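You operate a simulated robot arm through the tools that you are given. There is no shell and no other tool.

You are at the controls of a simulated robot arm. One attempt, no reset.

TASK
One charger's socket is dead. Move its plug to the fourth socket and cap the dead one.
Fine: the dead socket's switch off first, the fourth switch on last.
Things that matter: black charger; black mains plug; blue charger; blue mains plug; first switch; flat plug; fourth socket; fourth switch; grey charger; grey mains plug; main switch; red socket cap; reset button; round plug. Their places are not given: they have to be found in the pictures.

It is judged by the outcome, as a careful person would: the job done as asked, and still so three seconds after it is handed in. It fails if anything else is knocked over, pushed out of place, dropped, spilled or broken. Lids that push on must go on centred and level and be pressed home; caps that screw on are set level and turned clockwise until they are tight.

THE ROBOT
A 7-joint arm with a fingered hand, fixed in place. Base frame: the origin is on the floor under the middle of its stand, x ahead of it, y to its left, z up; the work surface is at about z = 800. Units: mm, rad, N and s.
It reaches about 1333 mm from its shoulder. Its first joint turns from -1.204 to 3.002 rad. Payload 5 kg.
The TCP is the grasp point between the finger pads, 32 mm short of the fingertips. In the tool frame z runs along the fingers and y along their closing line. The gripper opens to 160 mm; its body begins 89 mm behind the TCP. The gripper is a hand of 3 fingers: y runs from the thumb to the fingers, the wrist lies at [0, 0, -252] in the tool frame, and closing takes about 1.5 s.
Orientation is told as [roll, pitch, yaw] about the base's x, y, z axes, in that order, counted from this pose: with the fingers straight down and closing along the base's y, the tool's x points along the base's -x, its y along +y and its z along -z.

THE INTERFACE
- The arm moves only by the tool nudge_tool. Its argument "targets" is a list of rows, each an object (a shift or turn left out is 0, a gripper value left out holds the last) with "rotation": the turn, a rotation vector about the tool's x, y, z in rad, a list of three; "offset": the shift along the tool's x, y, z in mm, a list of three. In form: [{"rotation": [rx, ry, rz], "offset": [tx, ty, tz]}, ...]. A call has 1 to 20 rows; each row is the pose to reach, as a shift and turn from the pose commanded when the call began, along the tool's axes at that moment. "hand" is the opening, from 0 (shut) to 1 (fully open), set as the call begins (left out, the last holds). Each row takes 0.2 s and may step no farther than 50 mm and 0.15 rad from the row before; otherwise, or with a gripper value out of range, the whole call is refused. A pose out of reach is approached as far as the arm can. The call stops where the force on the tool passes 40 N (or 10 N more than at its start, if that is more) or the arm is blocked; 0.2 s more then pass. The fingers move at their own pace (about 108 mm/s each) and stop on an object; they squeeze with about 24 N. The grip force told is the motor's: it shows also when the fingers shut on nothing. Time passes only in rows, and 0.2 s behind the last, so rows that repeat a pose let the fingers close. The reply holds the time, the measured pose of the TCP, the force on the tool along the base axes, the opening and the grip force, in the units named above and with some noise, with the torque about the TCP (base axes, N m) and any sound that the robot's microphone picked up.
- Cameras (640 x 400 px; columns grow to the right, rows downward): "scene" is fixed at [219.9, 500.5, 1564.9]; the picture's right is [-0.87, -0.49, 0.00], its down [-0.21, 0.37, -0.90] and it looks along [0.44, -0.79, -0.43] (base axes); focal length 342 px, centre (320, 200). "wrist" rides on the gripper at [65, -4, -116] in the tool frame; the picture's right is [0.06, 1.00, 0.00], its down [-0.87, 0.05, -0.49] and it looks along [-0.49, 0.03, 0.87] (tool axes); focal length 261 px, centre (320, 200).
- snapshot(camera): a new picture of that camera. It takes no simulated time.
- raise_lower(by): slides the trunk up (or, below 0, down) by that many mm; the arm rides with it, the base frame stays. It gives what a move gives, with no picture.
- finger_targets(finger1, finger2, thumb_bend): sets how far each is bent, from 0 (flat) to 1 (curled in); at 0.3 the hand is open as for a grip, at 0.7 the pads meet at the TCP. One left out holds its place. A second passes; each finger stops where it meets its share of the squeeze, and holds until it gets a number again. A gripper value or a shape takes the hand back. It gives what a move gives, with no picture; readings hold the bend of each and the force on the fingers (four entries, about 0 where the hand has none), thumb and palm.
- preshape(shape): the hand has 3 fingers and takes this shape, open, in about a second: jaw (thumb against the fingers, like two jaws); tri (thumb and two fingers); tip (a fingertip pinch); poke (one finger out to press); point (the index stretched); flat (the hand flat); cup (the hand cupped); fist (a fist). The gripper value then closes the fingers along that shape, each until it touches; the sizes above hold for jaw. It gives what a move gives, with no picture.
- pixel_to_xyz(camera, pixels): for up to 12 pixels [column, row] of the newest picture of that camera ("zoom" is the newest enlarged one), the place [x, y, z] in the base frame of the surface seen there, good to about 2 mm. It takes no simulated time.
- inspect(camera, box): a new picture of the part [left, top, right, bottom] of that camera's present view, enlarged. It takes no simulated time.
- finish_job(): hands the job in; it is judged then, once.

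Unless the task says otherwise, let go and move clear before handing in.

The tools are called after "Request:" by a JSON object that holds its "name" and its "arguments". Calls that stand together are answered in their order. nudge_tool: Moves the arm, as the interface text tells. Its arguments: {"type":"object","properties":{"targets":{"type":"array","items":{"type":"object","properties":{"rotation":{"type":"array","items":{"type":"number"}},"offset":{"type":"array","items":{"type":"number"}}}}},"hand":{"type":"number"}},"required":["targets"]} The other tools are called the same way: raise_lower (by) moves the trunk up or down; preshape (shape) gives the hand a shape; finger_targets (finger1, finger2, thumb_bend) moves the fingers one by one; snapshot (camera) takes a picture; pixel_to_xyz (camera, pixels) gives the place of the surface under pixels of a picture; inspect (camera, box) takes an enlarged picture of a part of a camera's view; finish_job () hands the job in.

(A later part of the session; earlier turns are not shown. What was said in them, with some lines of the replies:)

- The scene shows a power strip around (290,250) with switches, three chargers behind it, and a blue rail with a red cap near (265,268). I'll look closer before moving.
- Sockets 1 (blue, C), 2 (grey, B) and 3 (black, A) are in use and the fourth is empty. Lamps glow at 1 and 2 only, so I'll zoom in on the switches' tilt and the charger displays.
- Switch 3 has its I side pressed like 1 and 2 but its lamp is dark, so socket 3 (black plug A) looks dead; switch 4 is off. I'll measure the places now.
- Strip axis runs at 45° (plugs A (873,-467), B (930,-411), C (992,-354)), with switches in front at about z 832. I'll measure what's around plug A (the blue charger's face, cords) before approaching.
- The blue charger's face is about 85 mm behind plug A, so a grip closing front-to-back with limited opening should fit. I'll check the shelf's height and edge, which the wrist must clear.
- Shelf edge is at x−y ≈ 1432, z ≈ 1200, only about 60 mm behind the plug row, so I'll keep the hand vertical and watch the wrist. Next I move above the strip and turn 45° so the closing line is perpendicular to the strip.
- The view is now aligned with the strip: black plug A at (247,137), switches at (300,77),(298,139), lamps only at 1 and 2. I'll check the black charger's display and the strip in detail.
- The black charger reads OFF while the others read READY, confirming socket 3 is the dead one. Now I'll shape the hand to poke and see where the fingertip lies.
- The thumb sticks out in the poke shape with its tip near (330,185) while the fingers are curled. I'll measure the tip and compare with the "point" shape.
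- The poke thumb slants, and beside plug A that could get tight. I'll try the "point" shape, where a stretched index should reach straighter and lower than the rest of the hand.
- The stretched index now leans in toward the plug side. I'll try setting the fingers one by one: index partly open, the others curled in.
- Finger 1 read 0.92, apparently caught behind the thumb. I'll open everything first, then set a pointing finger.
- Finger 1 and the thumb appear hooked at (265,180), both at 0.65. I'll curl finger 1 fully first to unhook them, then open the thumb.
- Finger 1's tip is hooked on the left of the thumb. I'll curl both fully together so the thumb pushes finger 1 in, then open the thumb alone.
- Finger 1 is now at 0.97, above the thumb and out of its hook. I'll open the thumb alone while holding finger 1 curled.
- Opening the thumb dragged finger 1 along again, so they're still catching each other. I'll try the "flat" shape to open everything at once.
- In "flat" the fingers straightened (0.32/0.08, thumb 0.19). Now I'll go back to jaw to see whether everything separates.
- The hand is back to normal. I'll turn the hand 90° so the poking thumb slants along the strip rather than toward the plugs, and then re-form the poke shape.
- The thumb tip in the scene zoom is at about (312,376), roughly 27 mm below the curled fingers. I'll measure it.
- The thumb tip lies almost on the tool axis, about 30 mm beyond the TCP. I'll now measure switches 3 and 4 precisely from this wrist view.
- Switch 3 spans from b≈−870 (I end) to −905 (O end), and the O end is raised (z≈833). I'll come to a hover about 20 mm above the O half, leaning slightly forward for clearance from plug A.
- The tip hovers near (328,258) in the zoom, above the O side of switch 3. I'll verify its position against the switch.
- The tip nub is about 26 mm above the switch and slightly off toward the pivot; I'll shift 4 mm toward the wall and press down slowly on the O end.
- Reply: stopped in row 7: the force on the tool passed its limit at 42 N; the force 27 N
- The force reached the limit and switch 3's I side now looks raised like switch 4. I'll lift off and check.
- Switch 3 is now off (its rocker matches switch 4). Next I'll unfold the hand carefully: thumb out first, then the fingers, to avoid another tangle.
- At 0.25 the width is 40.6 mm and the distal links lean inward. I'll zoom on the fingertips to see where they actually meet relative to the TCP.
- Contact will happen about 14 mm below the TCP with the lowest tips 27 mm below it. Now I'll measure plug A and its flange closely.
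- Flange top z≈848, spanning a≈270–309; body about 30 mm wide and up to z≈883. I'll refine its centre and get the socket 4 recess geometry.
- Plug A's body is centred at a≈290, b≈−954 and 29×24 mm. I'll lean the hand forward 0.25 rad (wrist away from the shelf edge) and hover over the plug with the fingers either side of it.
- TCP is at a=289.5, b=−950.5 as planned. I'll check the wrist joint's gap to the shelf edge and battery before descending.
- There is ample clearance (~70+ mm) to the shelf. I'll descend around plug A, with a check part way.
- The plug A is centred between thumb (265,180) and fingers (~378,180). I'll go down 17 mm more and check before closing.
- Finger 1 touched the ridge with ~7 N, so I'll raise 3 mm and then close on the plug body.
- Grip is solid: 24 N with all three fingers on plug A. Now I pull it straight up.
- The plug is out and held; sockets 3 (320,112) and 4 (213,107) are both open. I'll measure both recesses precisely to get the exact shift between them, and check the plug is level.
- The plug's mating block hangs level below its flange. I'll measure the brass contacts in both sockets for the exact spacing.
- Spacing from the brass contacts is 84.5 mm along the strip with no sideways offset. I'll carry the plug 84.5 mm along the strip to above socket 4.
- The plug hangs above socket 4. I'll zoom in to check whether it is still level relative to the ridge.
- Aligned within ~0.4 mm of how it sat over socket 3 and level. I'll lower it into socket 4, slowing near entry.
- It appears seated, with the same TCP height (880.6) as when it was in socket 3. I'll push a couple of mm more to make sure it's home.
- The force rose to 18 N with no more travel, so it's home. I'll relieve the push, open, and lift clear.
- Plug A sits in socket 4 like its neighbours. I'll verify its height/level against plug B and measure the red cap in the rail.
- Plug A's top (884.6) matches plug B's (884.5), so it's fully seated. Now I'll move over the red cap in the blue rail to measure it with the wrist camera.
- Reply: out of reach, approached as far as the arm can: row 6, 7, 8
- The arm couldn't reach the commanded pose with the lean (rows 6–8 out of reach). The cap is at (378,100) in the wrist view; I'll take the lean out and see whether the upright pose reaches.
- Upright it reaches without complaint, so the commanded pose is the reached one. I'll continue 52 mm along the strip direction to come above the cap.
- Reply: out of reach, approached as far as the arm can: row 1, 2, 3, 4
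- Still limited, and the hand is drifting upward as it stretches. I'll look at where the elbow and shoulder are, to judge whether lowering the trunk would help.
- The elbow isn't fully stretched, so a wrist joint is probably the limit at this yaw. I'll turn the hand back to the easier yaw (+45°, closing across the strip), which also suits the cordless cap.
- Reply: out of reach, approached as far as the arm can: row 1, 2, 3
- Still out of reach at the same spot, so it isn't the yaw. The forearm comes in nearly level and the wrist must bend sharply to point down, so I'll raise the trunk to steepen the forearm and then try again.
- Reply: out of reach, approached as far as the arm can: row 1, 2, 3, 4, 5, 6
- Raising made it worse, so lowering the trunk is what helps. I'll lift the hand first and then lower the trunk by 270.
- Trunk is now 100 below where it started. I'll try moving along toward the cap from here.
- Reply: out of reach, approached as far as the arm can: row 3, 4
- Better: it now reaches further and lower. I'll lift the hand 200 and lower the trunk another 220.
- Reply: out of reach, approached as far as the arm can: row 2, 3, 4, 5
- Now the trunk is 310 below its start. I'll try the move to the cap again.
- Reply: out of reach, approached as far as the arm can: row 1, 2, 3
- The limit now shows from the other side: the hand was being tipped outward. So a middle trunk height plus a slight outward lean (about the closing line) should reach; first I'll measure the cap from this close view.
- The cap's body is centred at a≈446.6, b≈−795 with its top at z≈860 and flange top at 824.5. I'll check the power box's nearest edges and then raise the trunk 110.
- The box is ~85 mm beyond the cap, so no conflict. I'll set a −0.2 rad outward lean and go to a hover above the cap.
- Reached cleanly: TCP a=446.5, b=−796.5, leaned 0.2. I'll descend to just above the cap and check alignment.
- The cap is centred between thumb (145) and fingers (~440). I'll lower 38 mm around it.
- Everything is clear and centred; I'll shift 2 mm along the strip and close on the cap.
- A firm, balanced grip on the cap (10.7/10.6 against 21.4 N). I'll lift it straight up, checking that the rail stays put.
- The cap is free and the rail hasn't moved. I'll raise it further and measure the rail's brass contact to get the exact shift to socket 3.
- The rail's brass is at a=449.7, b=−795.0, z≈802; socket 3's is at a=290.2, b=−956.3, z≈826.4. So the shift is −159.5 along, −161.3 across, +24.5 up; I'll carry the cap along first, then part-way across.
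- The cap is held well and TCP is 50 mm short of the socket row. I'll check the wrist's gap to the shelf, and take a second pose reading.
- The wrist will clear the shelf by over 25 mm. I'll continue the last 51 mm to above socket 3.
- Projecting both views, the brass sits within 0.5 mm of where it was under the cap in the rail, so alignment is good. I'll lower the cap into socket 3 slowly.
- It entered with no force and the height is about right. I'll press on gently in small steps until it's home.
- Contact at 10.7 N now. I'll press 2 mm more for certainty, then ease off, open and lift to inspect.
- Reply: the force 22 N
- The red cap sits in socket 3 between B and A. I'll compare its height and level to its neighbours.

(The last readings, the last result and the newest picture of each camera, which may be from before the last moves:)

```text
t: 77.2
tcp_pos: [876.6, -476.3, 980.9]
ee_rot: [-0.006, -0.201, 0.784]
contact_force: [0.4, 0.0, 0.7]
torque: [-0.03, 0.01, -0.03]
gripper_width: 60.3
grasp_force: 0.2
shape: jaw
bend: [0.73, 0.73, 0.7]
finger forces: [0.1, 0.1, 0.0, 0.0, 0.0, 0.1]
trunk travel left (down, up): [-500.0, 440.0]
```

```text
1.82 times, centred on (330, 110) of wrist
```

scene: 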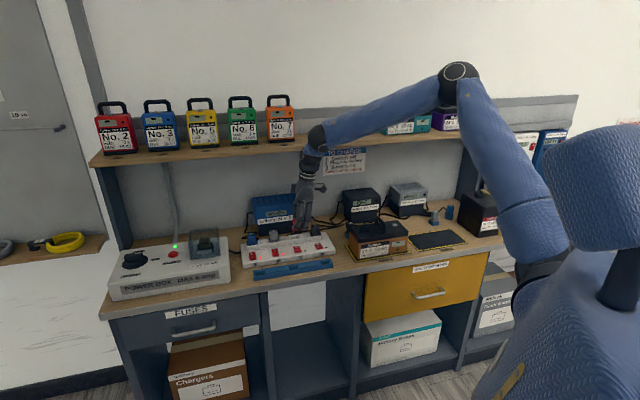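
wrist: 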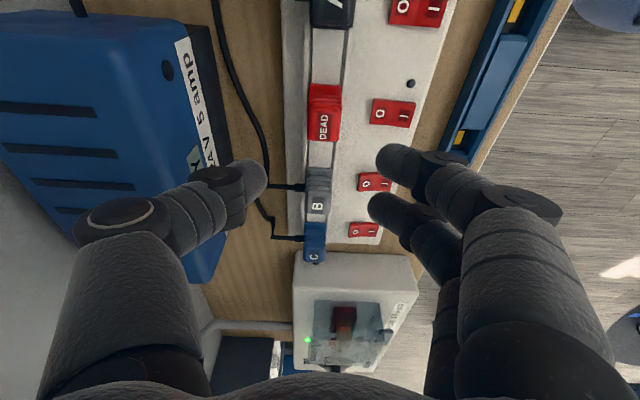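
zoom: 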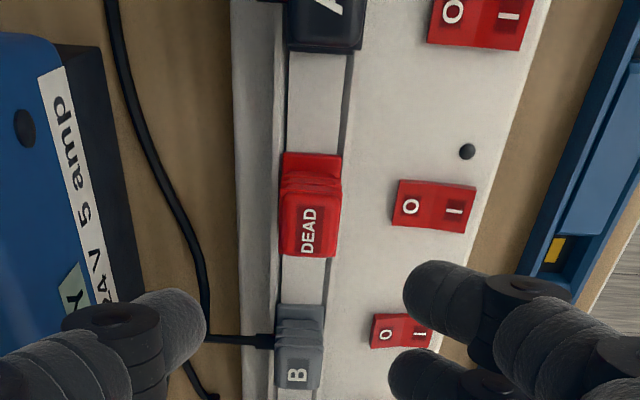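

The cap's top (884) and flange (≈850) match plugs A and B, so it's level and home. Now I'll move forward to above switch 4, straighten the hand, then turn back to the pressing yaw.

Request:
{"name": "nudge_tool", "arguments": {"targets": [{"offset": [0, 40, -10], "rotation": [0, 0.1, 0]}, {"offset": [0, 81.6, -20], "rotation": [0, 0.2, 0]}, {"offset": [35, 81.6, -27], "rotation": [0, 0.2, 0]}, {"offset": [69.6, 81.6, -34], "rotation": [0, 0.2, 0]}, {"offset": [69.6, 81.6, -34], "rotation": [0, 0.2, 0]}]}}

Request:
{"name": "nudge_tool", "arguments": {"targets": [{"rotation": [0, 0, 0.143]}, {"rotation": [0, 0, 0.286]}, {"rotation": [0, 0, 0.429]}, {"rotation": [0, 0, 0.571]}, {"rotation": [0, 0, 0.714]}, {"rotation": [0, 0, 0.857]}, {"rotation": [0, 0, 1.0]}, {"rotation": [0, 0, 1.143]}, {"rotation": [0, 0, 1.286]}, {"rotation": [0, 0, 1.429]}, {"rotation": [0, 0, 1.571]}, {"rotation": [0, 0, 1.571]}], "hand": 1.0}}

Request:
{"name": "snapshot", "arguments": {"camera": "scene"}}

Request:
{"name": "snapshot", "arguments": {"camera": "wrist"}}

```text
t: 78.4
tcp_pos: [765.9, -470.6, 997.4]
ee_rot: [-0.002, 0.0, 0.783]
contact_force: [0.6, -0.4, -0.1]
torque: [-0.04, 0.02, -0.02]
gripper_width: 60.3
grasp_force: 0.0
shape: jaw
bend: [0.73, 0.73, 0.7]
finger forces: [0.0, 0.1, 0.0, 0.0, 0.0, 0.1]
trunk travel left (down, up): [-500.0, 440.0]
```

```text
t: 81.0
tcp_pos: [764.2, -470.0, 999.0]
ee_rot: [-0.001, -0.007, -0.788]
contact_force: [0.1, 0.1, 0.4]
torque: [0.01, -0.03, -0.04]
gripper_width: 159.8
grasp_force: 0.0
shape: jaw
bend: [0.3, 0.3, 0.3]
finger forces: [0.0, 0.0, 0.0, 0.0, 0.1, 0.0]
trunk travel left (down, up): [-500.0, 440.0]
```

```text
taken
```

scene: 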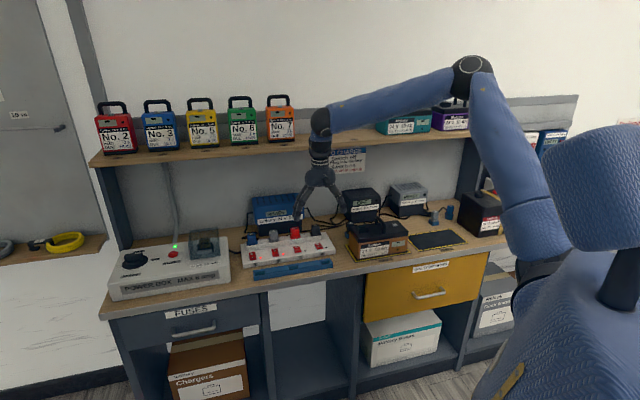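

```text
taken
```

wrist: 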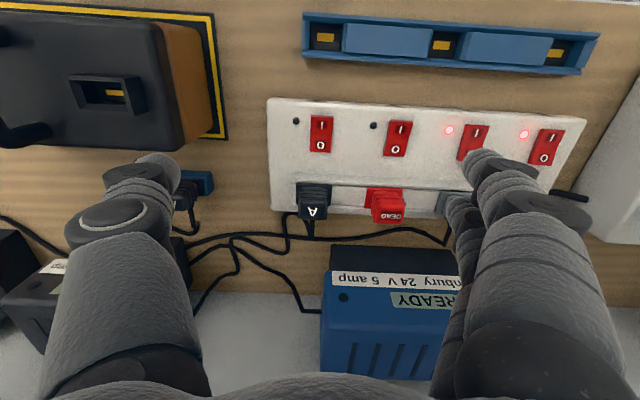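

Orientation is right for pressing. I'll form the poke shape and measure switch 4 and the thumb tip again.

Request:
{"name": "preshape", "arguments": {"shape": "poke"}}

Request:
{"name": "inspect", "arguments": {"camera": "wrist", "box": [260, 80, 440, 200]}}

Request:
{"name": "pixel_to_xyz", "arguments": {"camera": "zoom", "pixels": [[215, 150], [215, 210], [180, 130], [255, 130], [185, 220], [245, 225]]}}

Request:
{"name": "inspect", "arguments": {"camera": "scene", "box": [290, 170, 350, 220]}}

```text
t: 81.9
tcp_pos: [765.1, -469.6, 998.7]
ee_rot: [0.0, -0.005, -0.788]
contact_force: [0.3, 0.2, 0.2]
torque: [0.0, 0.02, 0.0]
gripper_width: 0.2
grasp_force: 0.1
shape: poke
bend: [1.0, 1.0, 0.46]
finger forces: [0.0, 0.0, 0.0, 0.0, 0.0, 0.0]
trunk travel left (down, up): [-500.0, 440.0]
```

```text
3.33 times, centred on (350, 140) of wrist
```

zoom: 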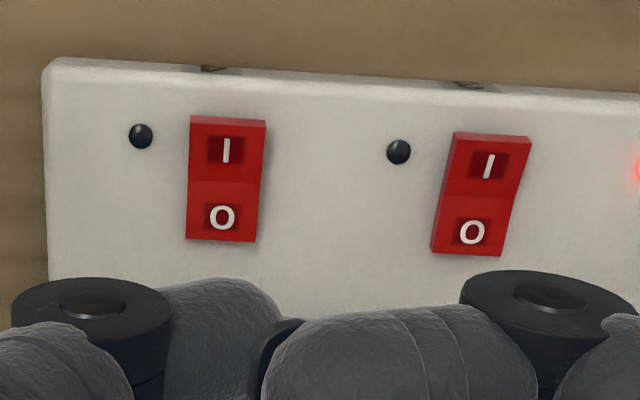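

```text
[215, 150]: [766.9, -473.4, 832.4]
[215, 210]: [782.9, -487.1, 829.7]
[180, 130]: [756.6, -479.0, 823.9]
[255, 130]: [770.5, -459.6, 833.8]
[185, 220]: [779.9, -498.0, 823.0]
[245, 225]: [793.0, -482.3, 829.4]
```

```text
8.00 times, centred on (320, 195) of scene
```

zoom: 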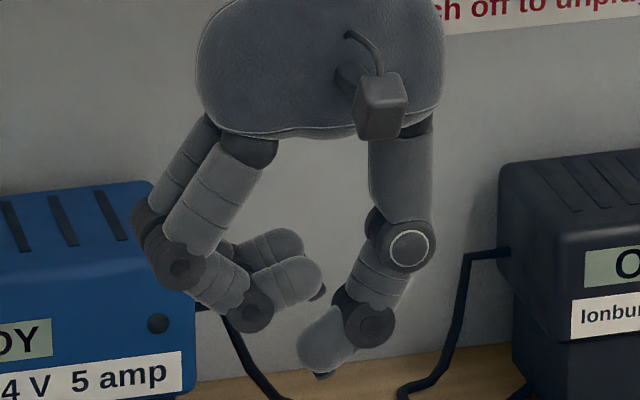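

Request:
{"name": "pixel_to_xyz", "arguments": {"camera": "zoom", "pixels": [[322, 375], [318, 373], [328, 373], [315, 350], [365, 325], [255, 315], [240, 280]]}}

```text
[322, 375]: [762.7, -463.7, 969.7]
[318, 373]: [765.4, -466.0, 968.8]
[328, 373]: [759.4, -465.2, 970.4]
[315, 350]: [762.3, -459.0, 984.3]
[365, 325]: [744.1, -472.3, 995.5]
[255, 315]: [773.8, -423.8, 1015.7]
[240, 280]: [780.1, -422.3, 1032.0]
```

The tip is 30 mm below the TCP, right over the front half of switch 4. I'll lower to a few mm above its I side and check.

Request:
{"name": "nudge_tool", "arguments": {"targets": [{"offset": [-2, 2, 40]}, {"offset": [-2, 2, 80]}, {"offset": [-2, 2, 110]}, {"offset": [-2, 2, 120]}, {"offset": [-2, 2, 120]}]}}

Request:
{"name": "inspect", "arguments": {"camera": "scene", "box": [290, 215, 345, 260]}}

Request:
{"name": "snapshot", "arguments": {"camera": "wrist"}}

```text
t: 83.1
tcp_pos: [767.1, -468.9, 879.4]
ee_rot: [-0.001, -0.005, -0.786]
contact_force: [0.3, -0.1, 0.1]
torque: [0.0, -0.04, 0.02]
gripper_width: 0.0
grasp_force: 0.0
shape: poke
bend: [1.0, 1.0, 0.46]
finger forces: [0.0, 0.1, 0.0, 0.0, 0.1, 0.0]
trunk travel left (down, up): [-500.0, 440.0]
```

```text
8.89 times, centred on (318, 238) of scene
```

zoom: 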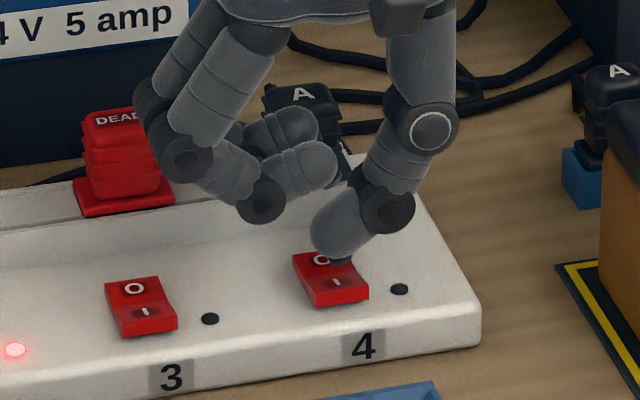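

```text
taken
```

wrist: 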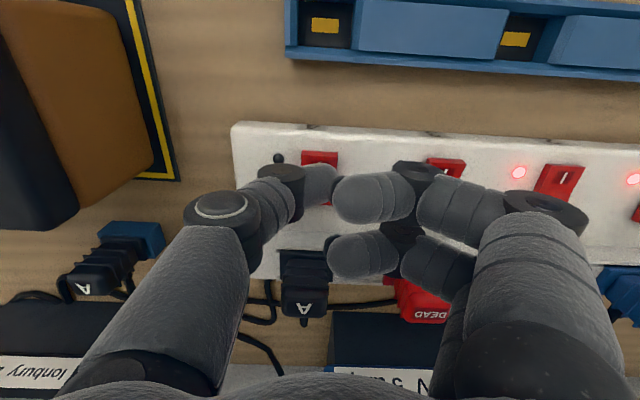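

The tip is about 15 mm above the I half of switch 4. I'll press down slowly.

Request:
{"name": "nudge_tool", "arguments": {"targets": [{"offset": [0, 1, 8]}, {"offset": [0, 1, 12]}, {"offset": [0, 1, 15]}, {"offset": [0, 1, 17]}, {"offset": [0, 1, 19]}, {"offset": [0, 1, 21]}, {"offset": [0, 1, 23]}, {"offset": [0, 1, 25]}]}}

Request:
{"name": "inspect", "arguments": {"camera": "scene", "box": [290, 215, 345, 260]}}

```text
t: 84.7
tcp_pos: [768.4, -467.4, 861.5]
ee_rot: [0.005, -0.012, -0.786]
contact_force: [-10.9, -2.8, 29.7]
torque: [-0.11, 0.02, -0.04]
gripper_width: 0.0
grasp_force: 0.1
shape: poke
bend: [1.0, 1.0, 0.47]
finger forces: [0.1, 0.1, 0.0, 0.1, 30.3, 0.0]
trunk travel left (down, up): [-500.0, 440.0]
stopped in row 7: the force on the tool passed its limit at 41 N (the readings are from after the stop); the commanded pose is now the measured one
```

```text
8.89 times, centred on (318, 238) of scene
```

zoom: 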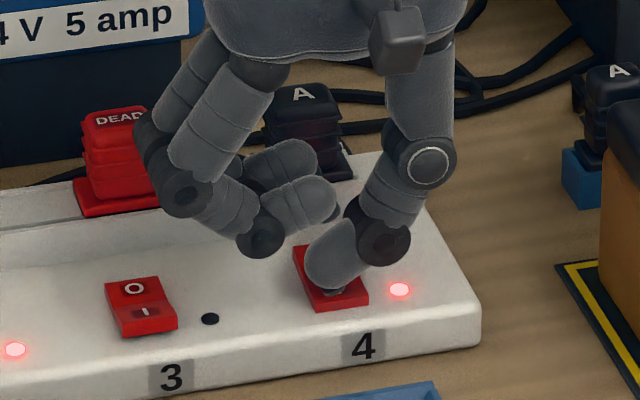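

Switch 4 is on and its lamp glows at (399,289). I'll lift straight up and clear.

Request:
{"name": "nudge_tool", "arguments": {"targets": [{"offset": [0, 0, -10]}, {"offset": [0, 0, -40]}, {"offset": [10, 0, -80]}, {"offset": [30, 0, -120]}, {"offset": [60, 0, -155]}, {"offset": [90, 0, -180]}, {"offset": [90, 0, -180]}]}}

Request:
{"name": "snapshot", "arguments": {"camera": "scene"}}

Request:
{"name": "inspect", "arguments": {"camera": "scene", "box": [240, 210, 350, 285]}}

Request:
{"name": "inspect", "arguments": {"camera": "scene", "box": [320, 170, 480, 260]}}

Request:
{"name": "inspect", "arguments": {"camera": "scene", "box": [100, 220, 260, 310]}}

```text
t: 86.3
tcp_pos: [707.2, -404.5, 1037.9]
ee_rot: [-0.001, -0.005, -0.79]
contact_force: [-0.2, 0.1, -0.4]
torque: [-0.01, 0.01, 0.04]
gripper_width: 0.1
grasp_force: 0.1
shape: poke
bend: [1.0, 1.0, 0.46]
finger forces: [0.0, 0.0, 0.0, 0.0, 0.1, 0.0]
trunk travel left (down, up): [-500.0, 440.0]
```

```text
taken
```

scene: 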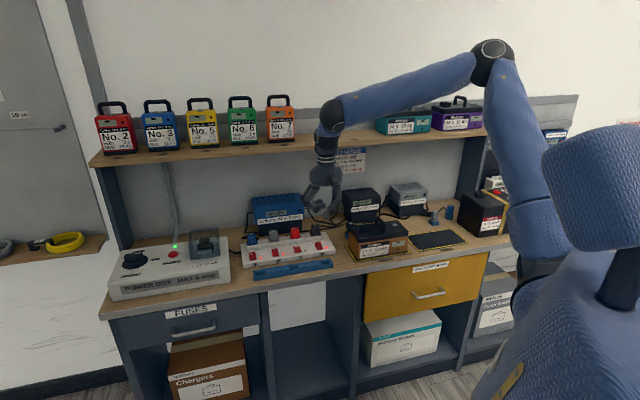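

```text
5.33 times, centred on (295, 248) of scene
```

zoom: 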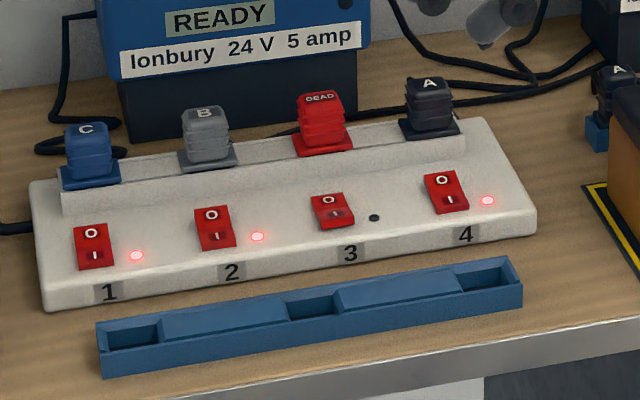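

```text
4.00 times, centred on (400, 215) of scene
```

zoom: 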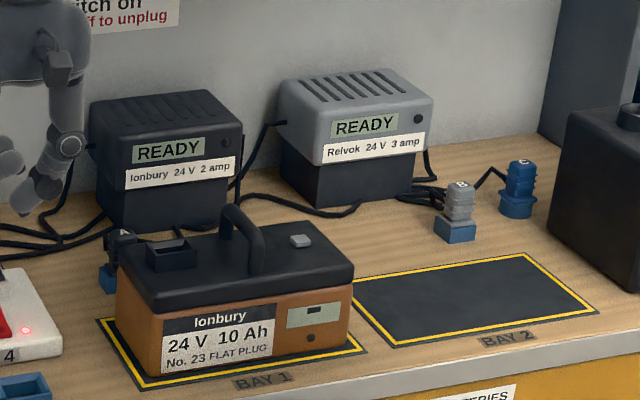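

```text
4.00 times, centred on (180, 265) of scene
```

zoom: 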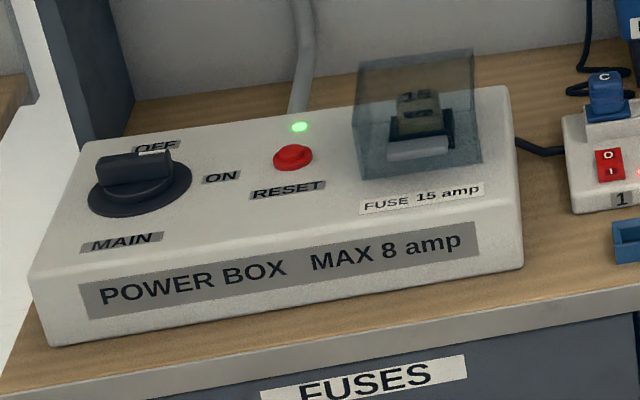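

The black charger now reads READY, lamps 1, 2 and 4 glow, and switch 3 is off with the red cap home in socket 3. The power box is still green, nothing else has moved and the hand is clear, so I'm handing in.

Request:
{"name": "finish_job", "arguments": {}}

```text
The job is handed in.
```

The dead socket was the third one. Its black plug is now in the fourth socket, and the red cap is on the third. I handed the job in with the hand clear of everything.

- **Finding it:** the black charger read OFF and the third socket's lamp was dark with its switch on. The blue and grey chargers read READY.
- **Order:** I switched the third socket off first, moved the plug, fitted the cap, and switched the fourth socket on last.
- **Plug and cap:** both are pressed in, level with the grey plug next to them.
- **Now:** the black charger reads READY and lamps 1, 2 and 4 are lit. The power box light is still green, and the last pictures show nothing else moved.
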